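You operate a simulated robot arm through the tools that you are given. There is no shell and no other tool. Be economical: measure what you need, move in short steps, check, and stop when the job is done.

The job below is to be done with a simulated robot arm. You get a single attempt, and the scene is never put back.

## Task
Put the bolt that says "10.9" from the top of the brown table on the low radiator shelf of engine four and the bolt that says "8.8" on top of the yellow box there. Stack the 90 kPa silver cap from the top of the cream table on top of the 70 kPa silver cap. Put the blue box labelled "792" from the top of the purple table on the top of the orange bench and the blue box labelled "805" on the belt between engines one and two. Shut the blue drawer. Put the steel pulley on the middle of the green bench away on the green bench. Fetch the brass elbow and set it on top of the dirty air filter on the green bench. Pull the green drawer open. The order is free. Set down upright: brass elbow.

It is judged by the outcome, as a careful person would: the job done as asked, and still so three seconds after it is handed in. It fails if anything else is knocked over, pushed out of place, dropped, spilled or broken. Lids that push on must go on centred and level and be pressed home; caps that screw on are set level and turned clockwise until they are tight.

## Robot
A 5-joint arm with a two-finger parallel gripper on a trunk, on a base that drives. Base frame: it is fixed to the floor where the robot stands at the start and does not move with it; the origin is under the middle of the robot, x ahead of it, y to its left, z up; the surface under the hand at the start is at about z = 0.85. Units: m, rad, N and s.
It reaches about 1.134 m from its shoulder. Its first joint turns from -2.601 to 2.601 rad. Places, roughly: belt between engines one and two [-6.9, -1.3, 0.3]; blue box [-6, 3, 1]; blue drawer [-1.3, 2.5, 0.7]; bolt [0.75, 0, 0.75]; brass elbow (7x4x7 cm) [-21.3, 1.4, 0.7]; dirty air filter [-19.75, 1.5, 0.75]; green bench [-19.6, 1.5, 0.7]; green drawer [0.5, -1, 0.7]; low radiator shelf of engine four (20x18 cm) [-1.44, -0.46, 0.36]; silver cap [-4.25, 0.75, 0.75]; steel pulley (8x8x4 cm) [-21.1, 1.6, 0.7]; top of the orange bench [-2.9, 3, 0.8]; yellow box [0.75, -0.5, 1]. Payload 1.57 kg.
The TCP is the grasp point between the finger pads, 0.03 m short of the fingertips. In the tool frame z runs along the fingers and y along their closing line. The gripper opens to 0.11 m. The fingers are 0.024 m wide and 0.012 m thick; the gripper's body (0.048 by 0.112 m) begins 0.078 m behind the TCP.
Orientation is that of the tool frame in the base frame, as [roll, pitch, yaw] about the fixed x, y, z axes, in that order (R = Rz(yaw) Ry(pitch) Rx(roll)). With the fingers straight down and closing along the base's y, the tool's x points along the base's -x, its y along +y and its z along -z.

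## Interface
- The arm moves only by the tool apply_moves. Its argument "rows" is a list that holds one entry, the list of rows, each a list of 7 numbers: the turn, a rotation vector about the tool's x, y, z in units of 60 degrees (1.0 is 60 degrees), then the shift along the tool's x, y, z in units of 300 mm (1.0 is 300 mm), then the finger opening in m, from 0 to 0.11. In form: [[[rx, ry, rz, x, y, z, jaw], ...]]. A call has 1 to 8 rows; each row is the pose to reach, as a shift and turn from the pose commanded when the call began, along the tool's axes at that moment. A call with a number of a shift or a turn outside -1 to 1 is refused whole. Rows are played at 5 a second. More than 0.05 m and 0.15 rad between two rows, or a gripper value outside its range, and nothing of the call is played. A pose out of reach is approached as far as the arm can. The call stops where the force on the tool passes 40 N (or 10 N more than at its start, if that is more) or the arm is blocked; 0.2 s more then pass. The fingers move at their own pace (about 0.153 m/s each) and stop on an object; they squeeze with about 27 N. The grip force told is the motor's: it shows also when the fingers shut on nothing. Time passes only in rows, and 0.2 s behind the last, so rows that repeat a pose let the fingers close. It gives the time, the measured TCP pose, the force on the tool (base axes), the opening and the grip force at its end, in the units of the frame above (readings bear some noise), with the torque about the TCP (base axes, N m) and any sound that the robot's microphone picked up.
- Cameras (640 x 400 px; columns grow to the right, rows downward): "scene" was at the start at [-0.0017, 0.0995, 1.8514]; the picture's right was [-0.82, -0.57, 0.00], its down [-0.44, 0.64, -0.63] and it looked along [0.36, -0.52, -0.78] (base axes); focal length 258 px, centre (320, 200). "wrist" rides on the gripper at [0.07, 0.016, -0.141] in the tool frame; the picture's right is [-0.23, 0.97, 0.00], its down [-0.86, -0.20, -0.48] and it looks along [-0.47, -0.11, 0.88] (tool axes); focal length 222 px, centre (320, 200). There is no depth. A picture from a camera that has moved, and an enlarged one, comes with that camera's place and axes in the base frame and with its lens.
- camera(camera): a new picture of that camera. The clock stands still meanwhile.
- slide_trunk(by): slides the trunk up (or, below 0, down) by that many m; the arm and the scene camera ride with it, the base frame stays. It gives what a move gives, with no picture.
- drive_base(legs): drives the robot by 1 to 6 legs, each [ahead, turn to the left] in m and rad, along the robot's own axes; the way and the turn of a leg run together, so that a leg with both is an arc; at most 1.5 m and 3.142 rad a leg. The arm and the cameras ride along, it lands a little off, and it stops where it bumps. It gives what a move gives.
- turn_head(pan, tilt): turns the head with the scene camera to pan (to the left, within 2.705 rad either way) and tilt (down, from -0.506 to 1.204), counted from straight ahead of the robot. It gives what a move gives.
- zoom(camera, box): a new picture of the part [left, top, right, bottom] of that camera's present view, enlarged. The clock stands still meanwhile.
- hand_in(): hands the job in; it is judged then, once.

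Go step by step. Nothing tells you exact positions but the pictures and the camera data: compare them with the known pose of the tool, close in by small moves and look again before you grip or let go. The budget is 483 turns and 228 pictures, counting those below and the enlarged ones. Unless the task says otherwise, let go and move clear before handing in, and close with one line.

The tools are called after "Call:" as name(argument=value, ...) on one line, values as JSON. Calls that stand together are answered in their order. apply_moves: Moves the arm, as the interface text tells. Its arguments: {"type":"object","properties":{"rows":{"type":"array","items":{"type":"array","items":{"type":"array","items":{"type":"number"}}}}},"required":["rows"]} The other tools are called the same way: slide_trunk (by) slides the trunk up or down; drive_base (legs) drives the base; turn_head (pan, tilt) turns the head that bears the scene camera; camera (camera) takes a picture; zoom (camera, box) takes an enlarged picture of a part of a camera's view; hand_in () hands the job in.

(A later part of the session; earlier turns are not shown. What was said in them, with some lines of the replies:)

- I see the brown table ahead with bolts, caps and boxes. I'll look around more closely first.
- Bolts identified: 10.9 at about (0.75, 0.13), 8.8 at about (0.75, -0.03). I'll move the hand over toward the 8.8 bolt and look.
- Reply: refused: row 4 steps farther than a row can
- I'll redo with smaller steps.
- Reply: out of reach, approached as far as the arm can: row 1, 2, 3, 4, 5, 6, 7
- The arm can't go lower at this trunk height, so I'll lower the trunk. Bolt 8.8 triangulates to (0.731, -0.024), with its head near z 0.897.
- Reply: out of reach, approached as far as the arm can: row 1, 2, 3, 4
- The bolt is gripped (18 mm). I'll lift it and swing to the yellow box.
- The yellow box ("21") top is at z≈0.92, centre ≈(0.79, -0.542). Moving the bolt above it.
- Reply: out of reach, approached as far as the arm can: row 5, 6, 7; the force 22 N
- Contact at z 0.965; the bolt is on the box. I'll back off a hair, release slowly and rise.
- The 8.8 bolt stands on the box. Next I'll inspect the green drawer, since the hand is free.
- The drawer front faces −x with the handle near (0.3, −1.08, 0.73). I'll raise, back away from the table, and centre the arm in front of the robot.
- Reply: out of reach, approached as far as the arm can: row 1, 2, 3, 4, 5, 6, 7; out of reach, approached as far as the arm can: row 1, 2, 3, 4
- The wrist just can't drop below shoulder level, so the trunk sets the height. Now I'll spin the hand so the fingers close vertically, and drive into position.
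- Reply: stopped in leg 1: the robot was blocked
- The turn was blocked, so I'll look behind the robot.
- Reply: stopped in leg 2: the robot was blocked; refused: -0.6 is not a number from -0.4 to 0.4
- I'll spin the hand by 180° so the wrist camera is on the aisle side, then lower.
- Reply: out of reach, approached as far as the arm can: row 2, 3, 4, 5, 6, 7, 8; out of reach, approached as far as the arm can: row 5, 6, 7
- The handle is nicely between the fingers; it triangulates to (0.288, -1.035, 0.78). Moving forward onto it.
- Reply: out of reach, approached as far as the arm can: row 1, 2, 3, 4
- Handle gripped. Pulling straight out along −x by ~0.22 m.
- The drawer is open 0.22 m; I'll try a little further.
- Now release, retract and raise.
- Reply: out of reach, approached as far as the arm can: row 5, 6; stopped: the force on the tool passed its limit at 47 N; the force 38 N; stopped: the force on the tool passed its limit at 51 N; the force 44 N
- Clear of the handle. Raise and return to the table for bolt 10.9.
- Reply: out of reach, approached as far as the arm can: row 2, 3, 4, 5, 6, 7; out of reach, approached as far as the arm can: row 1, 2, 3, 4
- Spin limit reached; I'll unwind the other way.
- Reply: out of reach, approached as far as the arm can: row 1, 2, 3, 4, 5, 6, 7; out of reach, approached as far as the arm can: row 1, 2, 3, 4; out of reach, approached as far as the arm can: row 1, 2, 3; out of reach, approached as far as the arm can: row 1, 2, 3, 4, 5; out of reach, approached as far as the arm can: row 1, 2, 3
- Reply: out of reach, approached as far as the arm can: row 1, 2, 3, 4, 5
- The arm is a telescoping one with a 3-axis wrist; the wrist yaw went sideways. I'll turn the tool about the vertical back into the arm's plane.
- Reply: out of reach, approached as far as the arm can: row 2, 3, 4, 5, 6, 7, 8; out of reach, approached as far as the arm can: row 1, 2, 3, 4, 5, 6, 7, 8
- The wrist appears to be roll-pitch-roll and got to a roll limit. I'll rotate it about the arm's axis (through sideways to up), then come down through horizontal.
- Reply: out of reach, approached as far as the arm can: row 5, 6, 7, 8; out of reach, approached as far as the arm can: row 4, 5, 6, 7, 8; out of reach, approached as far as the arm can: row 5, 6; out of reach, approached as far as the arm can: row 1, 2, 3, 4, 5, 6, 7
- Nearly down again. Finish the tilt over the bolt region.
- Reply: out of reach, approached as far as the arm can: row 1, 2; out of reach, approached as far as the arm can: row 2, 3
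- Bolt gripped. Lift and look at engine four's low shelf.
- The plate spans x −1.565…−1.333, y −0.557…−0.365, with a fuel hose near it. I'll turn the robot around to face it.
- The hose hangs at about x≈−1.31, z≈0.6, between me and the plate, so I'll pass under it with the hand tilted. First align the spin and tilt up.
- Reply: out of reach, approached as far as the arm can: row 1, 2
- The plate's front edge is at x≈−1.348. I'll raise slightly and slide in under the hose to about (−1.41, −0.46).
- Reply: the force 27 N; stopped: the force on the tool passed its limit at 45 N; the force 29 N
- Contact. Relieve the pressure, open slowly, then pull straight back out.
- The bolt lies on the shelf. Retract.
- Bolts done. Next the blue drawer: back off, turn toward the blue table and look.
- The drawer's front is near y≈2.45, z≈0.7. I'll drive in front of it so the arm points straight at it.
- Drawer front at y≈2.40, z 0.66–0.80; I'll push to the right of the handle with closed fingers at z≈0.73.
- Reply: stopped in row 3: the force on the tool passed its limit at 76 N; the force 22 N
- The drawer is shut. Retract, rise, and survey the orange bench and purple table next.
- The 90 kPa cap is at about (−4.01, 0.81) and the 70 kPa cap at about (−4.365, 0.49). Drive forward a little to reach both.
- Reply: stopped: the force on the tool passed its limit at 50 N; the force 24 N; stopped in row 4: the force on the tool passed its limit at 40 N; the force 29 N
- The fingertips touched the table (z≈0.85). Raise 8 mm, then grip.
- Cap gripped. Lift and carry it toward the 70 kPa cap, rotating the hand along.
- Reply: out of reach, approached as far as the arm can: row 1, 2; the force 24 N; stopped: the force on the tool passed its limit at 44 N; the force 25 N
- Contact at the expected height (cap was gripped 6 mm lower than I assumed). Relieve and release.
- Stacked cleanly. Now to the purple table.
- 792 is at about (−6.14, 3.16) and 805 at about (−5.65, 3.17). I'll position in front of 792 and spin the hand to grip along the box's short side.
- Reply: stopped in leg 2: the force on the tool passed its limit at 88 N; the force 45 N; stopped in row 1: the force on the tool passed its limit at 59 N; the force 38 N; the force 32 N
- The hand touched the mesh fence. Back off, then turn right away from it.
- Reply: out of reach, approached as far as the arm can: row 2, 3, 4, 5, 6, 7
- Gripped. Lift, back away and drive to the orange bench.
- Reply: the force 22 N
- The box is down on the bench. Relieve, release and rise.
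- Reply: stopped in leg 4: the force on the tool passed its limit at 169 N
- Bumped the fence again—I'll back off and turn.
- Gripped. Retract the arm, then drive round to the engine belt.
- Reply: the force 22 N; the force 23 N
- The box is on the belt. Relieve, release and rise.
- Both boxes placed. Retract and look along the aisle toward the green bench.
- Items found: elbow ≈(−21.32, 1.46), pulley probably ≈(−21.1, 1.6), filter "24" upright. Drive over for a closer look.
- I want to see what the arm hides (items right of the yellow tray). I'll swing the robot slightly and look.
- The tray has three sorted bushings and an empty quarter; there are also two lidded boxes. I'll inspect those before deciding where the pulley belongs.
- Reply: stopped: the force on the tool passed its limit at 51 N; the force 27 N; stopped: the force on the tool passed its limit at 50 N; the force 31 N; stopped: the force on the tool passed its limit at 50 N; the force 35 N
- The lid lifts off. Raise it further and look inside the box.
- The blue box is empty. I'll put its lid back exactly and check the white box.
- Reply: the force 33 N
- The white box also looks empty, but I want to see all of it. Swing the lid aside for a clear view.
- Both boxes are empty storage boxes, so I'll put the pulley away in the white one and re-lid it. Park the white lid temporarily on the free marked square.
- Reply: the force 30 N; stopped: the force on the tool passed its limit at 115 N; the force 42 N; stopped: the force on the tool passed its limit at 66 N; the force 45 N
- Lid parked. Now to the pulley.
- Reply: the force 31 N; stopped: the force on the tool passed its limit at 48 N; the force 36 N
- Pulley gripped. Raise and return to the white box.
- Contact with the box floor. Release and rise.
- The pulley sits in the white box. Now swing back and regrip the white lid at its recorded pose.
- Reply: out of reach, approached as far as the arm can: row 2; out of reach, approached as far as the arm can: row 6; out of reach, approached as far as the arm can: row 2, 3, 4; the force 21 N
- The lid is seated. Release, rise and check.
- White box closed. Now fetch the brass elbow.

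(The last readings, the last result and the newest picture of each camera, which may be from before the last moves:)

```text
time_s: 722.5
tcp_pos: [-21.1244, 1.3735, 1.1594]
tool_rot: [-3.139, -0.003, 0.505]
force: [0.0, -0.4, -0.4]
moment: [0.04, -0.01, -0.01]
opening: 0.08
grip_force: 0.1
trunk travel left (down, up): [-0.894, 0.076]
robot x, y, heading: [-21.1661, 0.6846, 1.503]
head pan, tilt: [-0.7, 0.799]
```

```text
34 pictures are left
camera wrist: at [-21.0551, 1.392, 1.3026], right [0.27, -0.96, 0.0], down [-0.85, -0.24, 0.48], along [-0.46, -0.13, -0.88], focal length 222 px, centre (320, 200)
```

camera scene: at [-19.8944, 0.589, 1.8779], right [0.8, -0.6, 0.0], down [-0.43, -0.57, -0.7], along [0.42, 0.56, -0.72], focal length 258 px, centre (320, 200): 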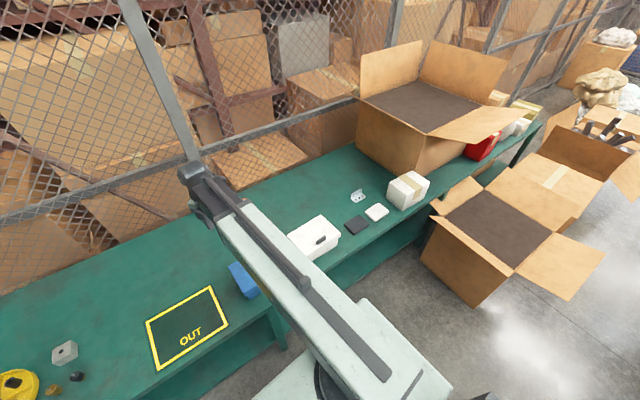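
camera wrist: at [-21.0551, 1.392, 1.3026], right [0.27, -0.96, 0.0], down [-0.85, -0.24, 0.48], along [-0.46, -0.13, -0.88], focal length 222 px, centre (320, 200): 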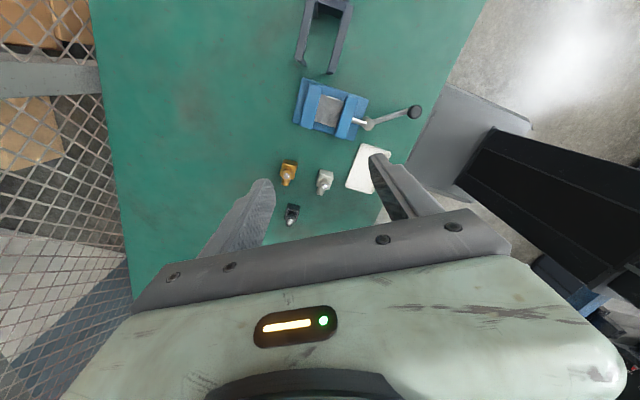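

Call:
apply_moves(rows=[[[0, 0, 0.12, -0.1, -0.094, 0, 0.06], [0, 0, 0.24, -0.2, -0.187, 0, 0.06], [0, 0, 0.36, -0.3, -0.28, 0, 0.06], [0, 0, 0.482, -0.387, -0.374, 0, 0.06], [0, 0, 0.482, -0.387, -0.374, 0, 0.06]]])

Call:
slide_trunk(by=-0.25)

Call:
camera(camera="wrist")

```text
time_s: 723.7
tcp_pos: [-21.2824, 1.4175, 1.16]
tool_rot: [-3.137, -0.002, 0.001]
force: [0.9, 0.7, 0.6]
moment: [0.02, 0.0, 0.0]
opening: 0.0599
grip_force: 0.1
trunk travel left (down, up): [-0.894, 0.076]
robot x, y, heading: [-21.1678, 0.6876, 1.501]
head pan, tilt: [-0.7, 0.799]
```

```text
time_s: 726.3
tcp_pos: [-21.2816, 1.4171, 0.9111]
tool_rot: [-3.139, -0.002, 0.001]
force: [-0.5, -0.1, 0.5]
moment: [0.0, -0.04, 0.0]
opening: 0.0599
grip_force: 0.1
trunk travel left (down, up): [-0.644, 0.326]
robot x, y, heading: [-21.1714, 0.6877, 1.503]
head pan, tilt: [-0.7, 0.799]
```

```text
33 pictures are left
camera wrist: at [-21.2111, 1.3999, 1.0524], right [-0.23, -0.97, 0.0], down [-0.86, 0.2, 0.48], along [-0.46, 0.11, -0.88], focal length 222 px, centre (320, 200)
```

wrist: 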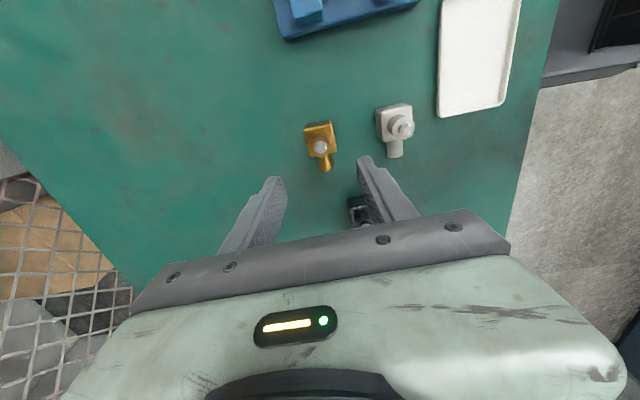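

Call:
apply_moves(rows=[[[0, 0, 0, 0.015, 0.007, 0, 0.06], [0, 0, 0, 0.015, 0.007, 0, 0.06]]])

Call:
slide_trunk(by=-0.11)

Call:
camera(camera="wrist")

```text
time_s: 726.9
tcp_pos: [-21.277, 1.4148, 0.9101]
tool_rot: [-3.137, -0.002, 0.002]
force: [-0.5, 0.2, 0.7]
moment: [-0.03, 0.01, -0.02]
opening: 0.0601
grip_force: 0.0
trunk travel left (down, up): [-0.644, 0.326]
robot x, y, heading: [-21.1667, 0.6858, 1.504]
head pan, tilt: [-0.7, 0.799]
```

```text
time_s: 728.3
tcp_pos: [-21.2774, 1.4147, 0.8006]
tool_rot: [-3.137, -0.003, 0.002]
force: [-0.2, 0.8, -0.4]
moment: [0.02, 0.02, -0.03]
opening: 0.0602
grip_force: 0.2
trunk travel left (down, up): [-0.534, 0.436]
robot x, y, heading: [-21.167, 0.6875, 1.499]
head pan, tilt: [-0.7, 0.799]
```

```text
32 pictures are left
camera wrist: at [-21.2067, 1.3978, 0.9424], right [-0.23, -0.97, 0.0], down [-0.86, 0.2, 0.48], along [-0.46, 0.11, -0.88], focal length 222 px, centre (320, 200)
```

wrist: 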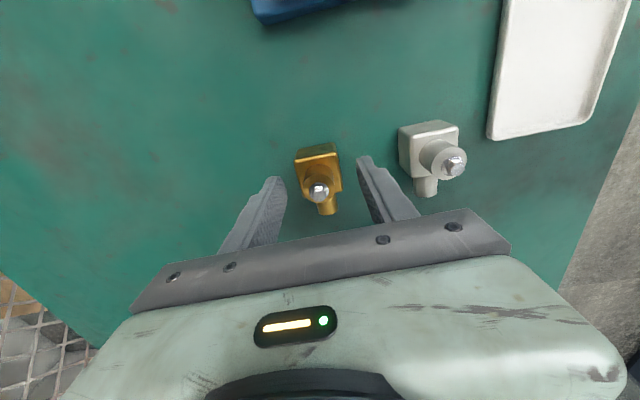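

Call:
slide_trunk(by=-0.042)

Call:
apply_moves(rows=[[[0, 0, 0, 0, 0, 0, 0.05], [0, 0, 0, 0, 0, 0, 0.04], [0, 0, 0, 0, 0, 0, 0.03], [0, 0, 0, 0, 0, 0, 0.03], [0, 0, 0, 0, 0, 0, 0.03]]])

Call:
slide_trunk(by=0.2)

Call:
camera(camera="wrist")

```text
time_s: 729.2
tcp_pos: [-21.2764, 1.414, 0.7586]
tool_rot: [-3.138, -0.003, 0.003]
force: [0.1, -0.3, -0.2]
moment: [-0.02, 0.0, 0.01]
opening: 0.0599
grip_force: 0.0
trunk travel left (down, up): [-0.492, 0.478]
robot x, y, heading: [-21.1636, 0.6911, 1.504]
head pan, tilt: [-0.7, 0.799]
```

```text
time_s: 730.4
tcp_pos: [-21.2762, 1.4143, 0.7585]
tool_rot: [-3.137, -0.002, 0.001]
force: [-0.2, 1.3, 2.2]
moment: [-0.07, -0.03, 0.01]
opening: 0.0396
grip_force: 26.8
trunk travel left (down, up): [-0.492, 0.478]
robot x, y, heading: [-21.1688, 0.6905, 1.501]
head pan, tilt: [-0.7, 0.799]
```

```text
time_s: 732.5
tcp_pos: [-21.2768, 1.4149, 0.9584]
tool_rot: [-3.138, -0.002, 0.002]
force: [-0.9, -0.4, -3.9]
moment: [0.02, -0.04, -0.04]
opening: 0.0397
grip_force: 27.0
trunk travel left (down, up): [-0.692, 0.278]
robot x, y, heading: [-21.1637, 0.6858, 1.503]
head pan, tilt: [-0.7, 0.799]
```

```text
31 pictures are left
camera wrist: at [-21.2067, 1.3981, 1.1001], right [-0.23, -0.97, 0.0], down [-0.86, 0.2, 0.48], along [-0.46, 0.11, -0.88], focal length 222 px, centre (320, 200)
```

wrist: 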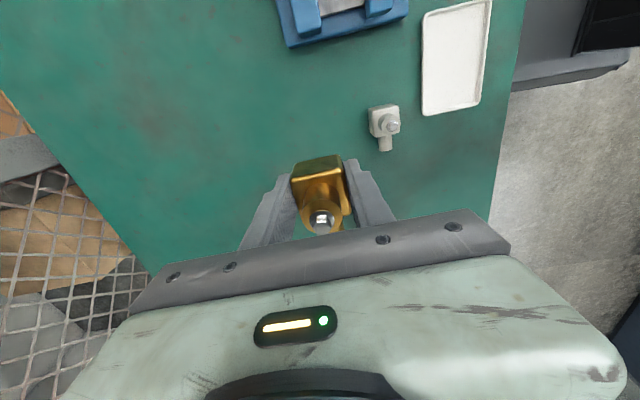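

Elbow gripped. Raise and drive to the filter at ≈(−19.655, 1.58).

Call:
slide_trunk(by=0.22)

Call:
drive_base(legs=[[0, -1.5], [1.5, 0], [0, 1.45]])

Call:
camera(camera="wrist")

Call:
turn_head(pan=0, tilt=0.7)

Call:
camera(camera="scene")

```text
time_s: 734.9
tcp_pos: [-21.2774, 1.4148, 1.1773]
tool_rot: [-3.137, -0.003, 0.002]
force: [0.0, 0.6, -5.1]
moment: [-0.02, -0.03, -0.01]
opening: 0.0396
grip_force: 27.3
trunk travel left (down, up): [-0.912, 0.058]
robot x, y, heading: [-21.1646, 0.6865, 1.504]
head pan, tilt: [-0.7, 0.799]
```

```text
time_s: 749.5
tcp_pos: [-19.7288, 1.3941, 1.1785]
tool_rot: [-3.138, -0.003, -0.077]
force: [0.1, -0.1, -3.1]
moment: [-0.03, -0.06, 0.01]
opening: 0.0396
grip_force: 26.8
trunk travel left (down, up): [-0.912, 0.058]
robot x, y, heading: [-19.6448, 0.6533, 1.424]
head pan, tilt: [-0.7, 0.799]
```

```text
30 pictures are left
camera wrist: at [-19.6588, 1.371, 1.3199], right [-0.3, -0.95, 0.0], down [-0.84, 0.26, 0.48], along [-0.45, 0.15, -0.88], focal length 222 px, centre (320, 200)
```

wrist: 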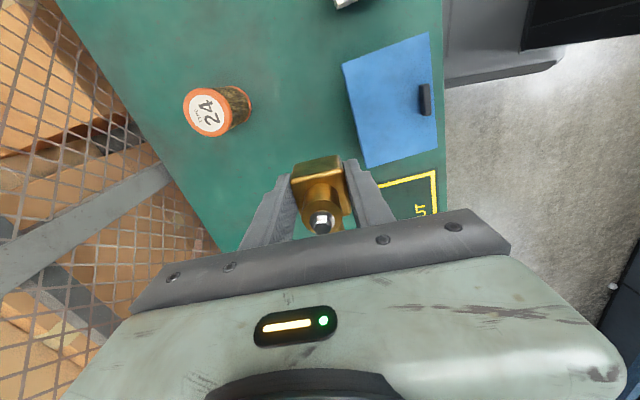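

```text
time_s: 750.6
tcp_pos: [-19.7269, 1.3929, 1.1766]
tool_rot: [-3.14, -0.001, -0.078]
force: [-0.2, -0.3, -2.7]
moment: [0.0, -0.03, 0.02]
opening: 0.0397
grip_force: 27.0
trunk travel left (down, up): [-0.912, 0.058]
robot x, y, heading: [-19.651, 0.6545, 1.428]
head pan, tilt: [0.0, 0.7]
```

```text
29 pictures are left
camera scene: at [-19.8098, 0.7183, 1.9042], right [0.99, -0.14, 0.0], down [-0.09, -0.64, -0.76], along [0.11, 0.76, -0.64], focal length 258 px, centre (320, 200)
```

scene: 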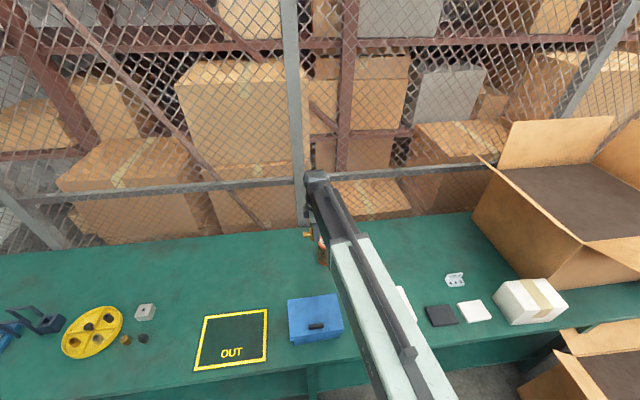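

Call:
drive_base(legs=[[0.045, 0]])

```text
time_s: 751.5
tcp_pos: [-19.7197, 1.4387, 1.1768]
tool_rot: [-3.138, -0.003, -0.078]
force: [0.6, 0.5, -3.6]
moment: [0.0, -0.01, 0.02]
opening: 0.0399
grip_force: 27.3
trunk travel left (down, up): [-0.912, 0.058]
robot x, y, heading: [-19.6428, 0.7025, 1.425]
head pan, tilt: [0.0, 0.7]
```

Call:
apply_moves(rows=[[[0, 0, 0, 0.05, -0.125, 0, 0.03], [0, 0, 0, 0.1, -0.25, 0, 0.03], [0, 0, 0, 0.15, -0.375, 0, 0.03], [0, 0, 0, 0.202, -0.5, 0, 0.03], [0, 0, 0, 0.202, -0.5, 0, 0.03]]])

Call:
slide_trunk(by=-0.15)

Call:
camera(camera="wrist")

Call:
zoom(camera="scene", box=[270, 160, 400, 270])

```text
time_s: 752.7
tcp_pos: [-19.6483, 1.582, 1.1787]
tool_rot: [-3.137, -0.001, -0.076]
force: [0.3, -0.2, -2.9]
moment: [0.01, -0.01, -0.01]
opening: 0.0396
grip_force: 26.6
trunk travel left (down, up): [-0.912, 0.058]
robot x, y, heading: [-19.6415, 0.6998, 1.428]
head pan, tilt: [0.0, 0.7]
```

```text
time_s: 754.5
tcp_pos: [-19.6478, 1.5819, 1.0288]
tool_rot: [-3.138, -0.001, -0.077]
force: [0.6, 0.5, -3.5]
moment: [0.01, -0.02, 0.0]
opening: 0.0398
grip_force: 27.3
trunk travel left (down, up): [-0.762, 0.208]
robot x, y, heading: [-19.6419, 0.7005, 1.424]
head pan, tilt: [0.0, 0.7]
```

```text
28 pictures are left
camera wrist: at [-19.5793, 1.5593, 1.1701], right [-0.3, -0.95, 0.0], down [-0.84, 0.26, 0.48], along [-0.45, 0.15, -0.88], focal length 222 px, centre (320, 200)
```

wrist: 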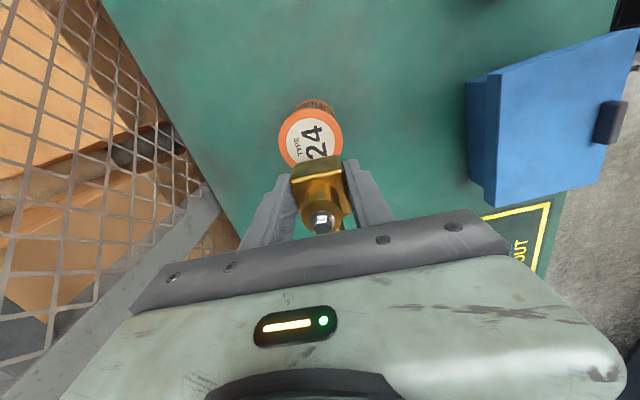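

```text
3.64 times, centred on (335, 215) of scene
camera zoom: at [-19.8035, 0.7635, 1.7542], right [0.99, -0.14, 0.0], down [-0.09, -0.64, -0.76], along [0.11, 0.76, -0.64], focal length 937 px, centre (266, 146)
```

zoom: 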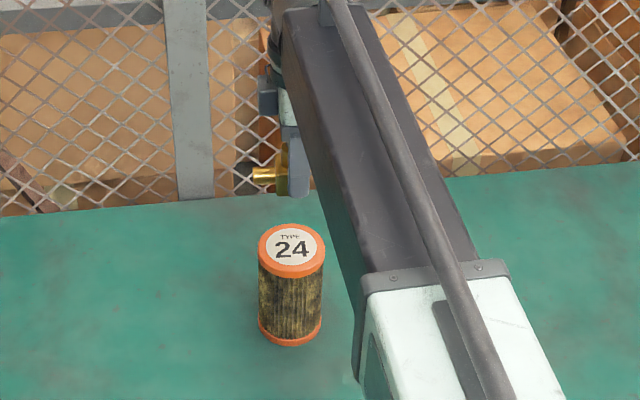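

Call:
apply_moves(rows=[[[0, 0, 0, 0, -0.028, 0, 0.03], [0, 0, 0, 0, -0.028, 0, 0.03]]])

Call:
slide_trunk(by=-0.085)

Call:
camera(camera="wrist")

Call:
zoom(camera="scene", box=[290, 170, 360, 260])

```text
time_s: 755.0
tcp_pos: [-19.6472, 1.5905, 1.0288]
tool_rot: [-3.139, -0.001, -0.077]
force: [-0.4, 0.3, -2.7]
moment: [0.0, -0.02, -0.01]
opening: 0.0397
grip_force: 27.1
trunk travel left (down, up): [-0.762, 0.208]
robot x, y, heading: [-19.6426, 0.7015, 1.425]
head pan, tilt: [0.0, 0.7]
```

```text
time_s: 756.3
tcp_pos: [-19.6481, 1.589, 0.9435]
tool_rot: [-3.138, -0.002, -0.078]
force: [0.2, 0.3, -3.4]
moment: [-0.01, -0.03, 0.03]
opening: 0.0397
grip_force: 27.2
trunk travel left (down, up): [-0.677, 0.293]
robot x, y, heading: [-19.6381, 0.7025, 1.425]
head pan, tilt: [0.0, 0.7]
```

```text
26 pictures are left
camera wrist: at [-19.5781, 1.5677, 1.0851], right [-0.3, -0.95, 0.0], down [-0.84, 0.26, 0.48], along [-0.45, 0.15, -0.88], focal length 222 px, centre (320, 200)
```

wrist: 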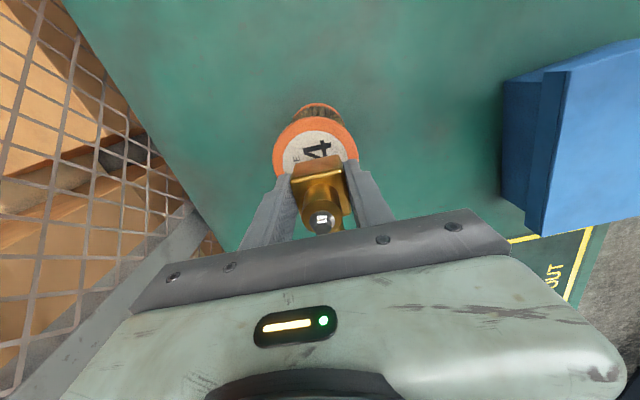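

```text
4.44 times, centred on (325, 215) of scene
camera zoom: at [-19.8035, 0.7634, 1.6692], right [0.99, -0.14, 0.0], down [-0.09, -0.64, -0.76], along [0.11, 0.76, -0.64], focal length 1145 px, centre (298, 133)
```

zoom: 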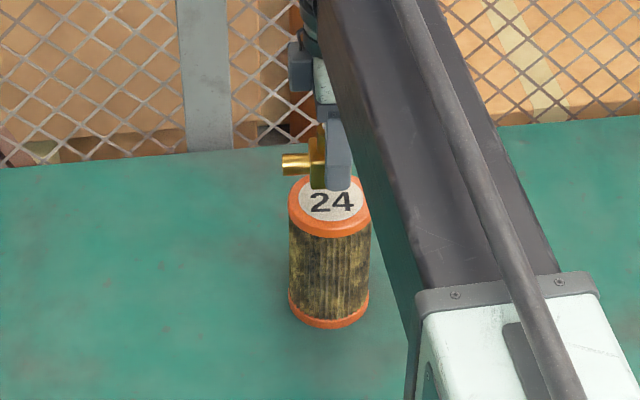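

Call:
slide_trunk(by=-0.018)

Call:
slide_trunk(by=-0.004)

Call:
slide_trunk(by=-0.003)

```text
time_s: 756.9
tcp_pos: [-19.648, 1.5901, 0.9255]
tool_rot: [-3.137, -0.003, -0.077]
force: [0.2, 0.9, -3.2]
moment: [0.04, -0.04, -0.03]
opening: 0.0397
grip_force: 27.1
trunk travel left (down, up): [-0.659, 0.311]
robot x, y, heading: [-19.6435, 0.7062, 1.43]
head pan, tilt: [0.0, 0.7]
```

```text
time_s: 757.4
tcp_pos: [-19.6473, 1.5894, 0.9216]
tool_rot: [-3.139, -0.001, -0.077]
force: [-0.1, 0.1, -3.3]
moment: [-0.02, -0.05, 0.01]
opening: 0.0396
grip_force: 26.9
trunk travel left (down, up): [-0.655, 0.315]
robot x, y, heading: [-19.644, 0.7035, 1.428]
head pan, tilt: [0.0, 0.7]
```

```text
time_s: 758.0
tcp_pos: [-19.6464, 1.5897, 0.9181]
tool_rot: [-3.138, -0.001, -0.078]
force: [-0.3, 0.7, -3.7]
moment: [-0.01, 0.0, 0.01]
opening: 0.0397
grip_force: 27.4
trunk travel left (down, up): [-0.652, 0.318]
robot x, y, heading: [-19.6409, 0.6969, 1.424]
head pan, tilt: [0.0, 0.7]
```

Call:
zoom(camera="scene", box=[290, 160, 360, 250])

Call:
slide_trunk(by=-0.003)

```text
4.44 times, centred on (325, 205) of scene
camera zoom: at [-19.8035, 0.7635, 1.6441], right [0.99, -0.14, 0.0], down [-0.09, -0.64, -0.76], along [0.11, 0.76, -0.64], focal length 1145 px, centre (298, 178)
```

zoom: 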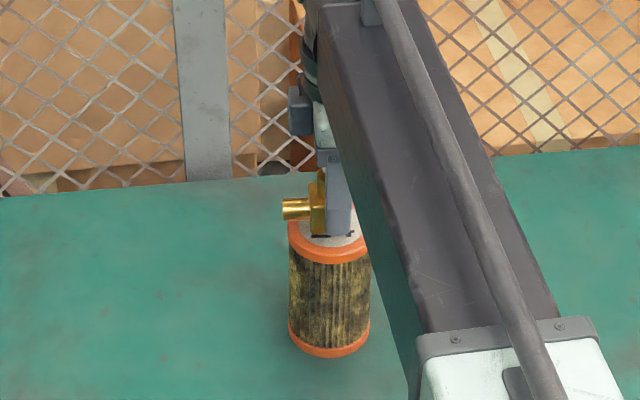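

```text
time_s: 758.5
tcp_pos: [-19.6469, 1.5889, 0.9156]
tool_rot: [-3.14, -0.002, -0.077]
force: [0.7, 0.6, -3.4]
moment: [-0.01, -0.03, 0.01]
opening: 0.0398
grip_force: 26.9
trunk travel left (down, up): [-0.649, 0.321]
robot x, y, heading: [-19.6371, 0.703, 1.425]
head pan, tilt: [0.0, 0.7]
```

Call:
slide_trunk(by=-0.003)

Call:
slide_trunk(by=-0.003)

```text
time_s: 759.0
tcp_pos: [-19.6472, 1.5896, 0.912]
tool_rot: [-3.138, -0.003, -0.076]
force: [0.1, -0.4, -3.1]
moment: [-0.01, -0.05, 0.01]
opening: 0.0396
grip_force: 27.1
trunk travel left (down, up): [-0.646, 0.324]
robot x, y, heading: [-19.6408, 0.704, 1.425]
head pan, tilt: [0.0, 0.7]
```

```text
time_s: 759.5
tcp_pos: [-19.6473, 1.5896, 0.9094]
tool_rot: [-3.136, -0.002, -0.075]
force: [-0.6, 0.9, -3.2]
moment: [-0.04, -0.04, 0.04]
opening: 0.0399
grip_force: 27.1
trunk travel left (down, up): [-0.643, 0.327]
robot x, y, heading: [-19.6426, 0.6976, 1.426]
head pan, tilt: [0.0, 0.7]
```

Call:
slide_trunk(by=-0.003)

Call:
slide_trunk(by=-0.003)

Call:
zoom(camera="scene", box=[290, 160, 360, 250])

```text
time_s: 760.0
tcp_pos: [-19.6466, 1.5884, 0.9089]
tool_rot: [-3.135, -0.002, -0.076]
force: [0.3, 6.2, 22.1]
moment: [0.11, 0.07, -0.01]
opening: 0.04
grip_force: 27.8
trunk travel left (down, up): [-0.64, 0.33]
robot x, y, heading: [-19.639, 0.6993, 1.422]
head pan, tilt: [0.0, 0.7]
```

```text
time_s: 760.6
tcp_pos: [-19.6473, 1.5884, 0.9046]
tool_rot: [-3.137, -0.001, -0.076]
force: [0.1, 4.1, 27.4]
moment: [-0.3, 0.04, -0.03]
opening: 0.0397
grip_force: 27.5
trunk travel left (down, up): [-0.637, 0.333]
robot x, y, heading: [-19.6398, 0.7002, 1.428]
head pan, tilt: [0.0, 0.7]
```

```text
4.44 times, centred on (325, 205) of scene
camera zoom: at [-19.8035, 0.76, 1.6294], right [0.99, -0.14, 0.0], down [-0.09, -0.64, -0.77], along [0.11, 0.76, -0.64], focal length 1145 px, centre (298, 178)
```

zoom: 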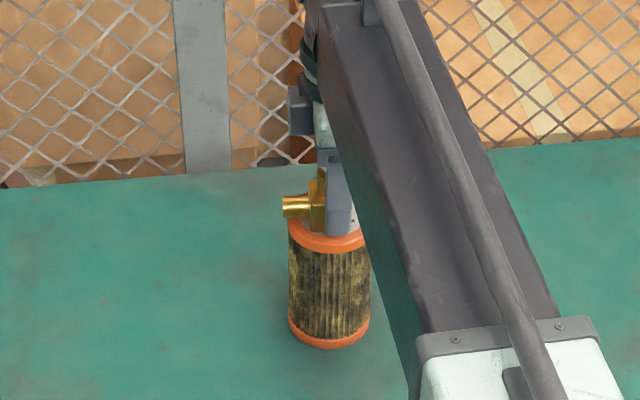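

Elbow is on the filter. Relieve pressure, open slowly, and rise.

Call:
slide_trunk(by=0.003)

Call:
apply_moves(rows=[[[0, 0, 0, 0, 0, 0, 0.041], [0, 0, 0, 0, 0, 0, 0.044], [0, 0, 0, 0, 0, 0, 0.05], [0, 0, 0, 0, 0, 0, 0.06], [0, 0, 0, 0, 0, 0, 0.075], [0, 0, 0, 0, 0, 0, 0.075]]])

Call:
slide_trunk(by=0.25)

Call:
camera(camera="wrist")

Call:
zoom(camera="scene", box=[280, 180, 370, 290])

```text
time_s: 761.1
tcp_pos: [-19.6471, 1.5908, 0.9057]
tool_rot: [-3.138, 0.0, -0.076]
force: [-0.6, -0.1, -3.5]
moment: [-0.01, -0.04, -0.01]
opening: 0.04
grip_force: 26.7
trunk travel left (down, up): [-0.64, 0.33]
robot x, y, heading: [-19.644, 0.7024, 1.425]
head pan, tilt: [0.0, 0.7]
```

```text
time_s: 762.5
tcp_pos: [-19.6468, 1.5907, 0.9064]
tool_rot: [-3.138, -0.002, -0.076]
force: [-0.6, 0.6, -0.1]
moment: [0.02, 0.02, -0.02]
opening: 0.0752
grip_force: 0.1
trunk travel left (down, up): [-0.64, 0.33]
robot x, y, heading: [-19.6446, 0.6993, 1.427]
head pan, tilt: [0.0, 0.7]
```

```text
time_s: 765.1
tcp_pos: [-19.6464, 1.5886, 1.156]
tool_rot: [-3.137, -0.001, -0.075]
force: [0.6, 0.4, 0.3]
moment: [-0.01, 0.03, -0.01]
opening: 0.0749
grip_force: 0.0
trunk travel left (down, up): [-0.89, 0.08]
robot x, y, heading: [-19.6461, 0.6992, 1.422]
head pan, tilt: [0.0, 0.7]
```

```text
22 pictures are left
camera wrist: at [-19.5781, 1.5676, 1.2982], right [-0.3, -0.95, 0.0], down [-0.84, 0.26, 0.48], along [-0.45, 0.15, -0.88], focal length 222 px, centre (320, 200)
```

wrist: 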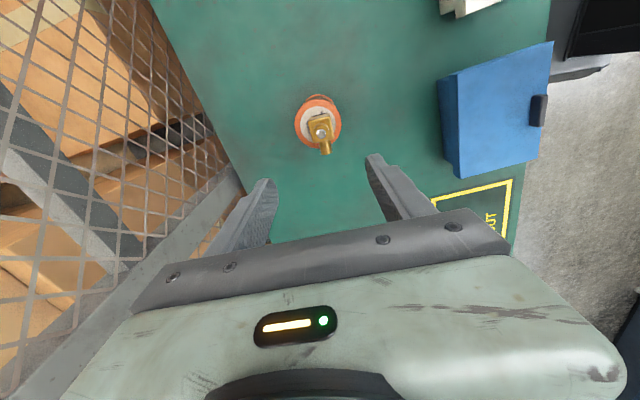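

```text
3.64 times, centred on (325, 235) of scene
camera zoom: at [-19.8036, 0.7632, 1.8821], right [0.99, -0.14, 0.0], down [-0.09, -0.64, -0.76], along [0.11, 0.76, -0.64], focal length 937 px, centre (302, 73)
```

zoom: 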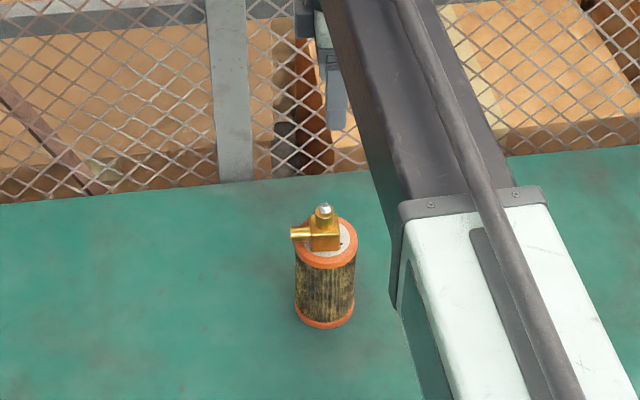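

Everything looks as asked: the elbow stands upright on the filter. I'll back clear and hand in.

Call:
drive_base(legs=[[-0.2, 0]])

Call:
hand_in()

```text
time_s: 766.7
tcp_pos: [-19.6729, 1.3833, 1.1578]
tool_rot: [-3.136, -0.003, -0.081]
force: [-0.4, -0.9, -0.6]
moment: [0.04, 0.02, 0.02]
opening: 0.0748
grip_force: 0.0
trunk travel left (down, up): [-0.89, 0.08]
robot x, y, heading: [-19.6706, 0.495, 1.423]
head pan, tilt: [0.0, 0.7]
```

```text
The job is handed in.
```

I did every item on the list and handed the job in; the one guess was where to put the steel pulley away, since nothing said where it belongs. I put it in the white lidded box on the green bench, which was empty, and closed the lid; along the way I also opened the blue box there to check inside and re-lidded it. While driving, the hand bumped the mesh fence by the purple table twice, and I saw no damage.
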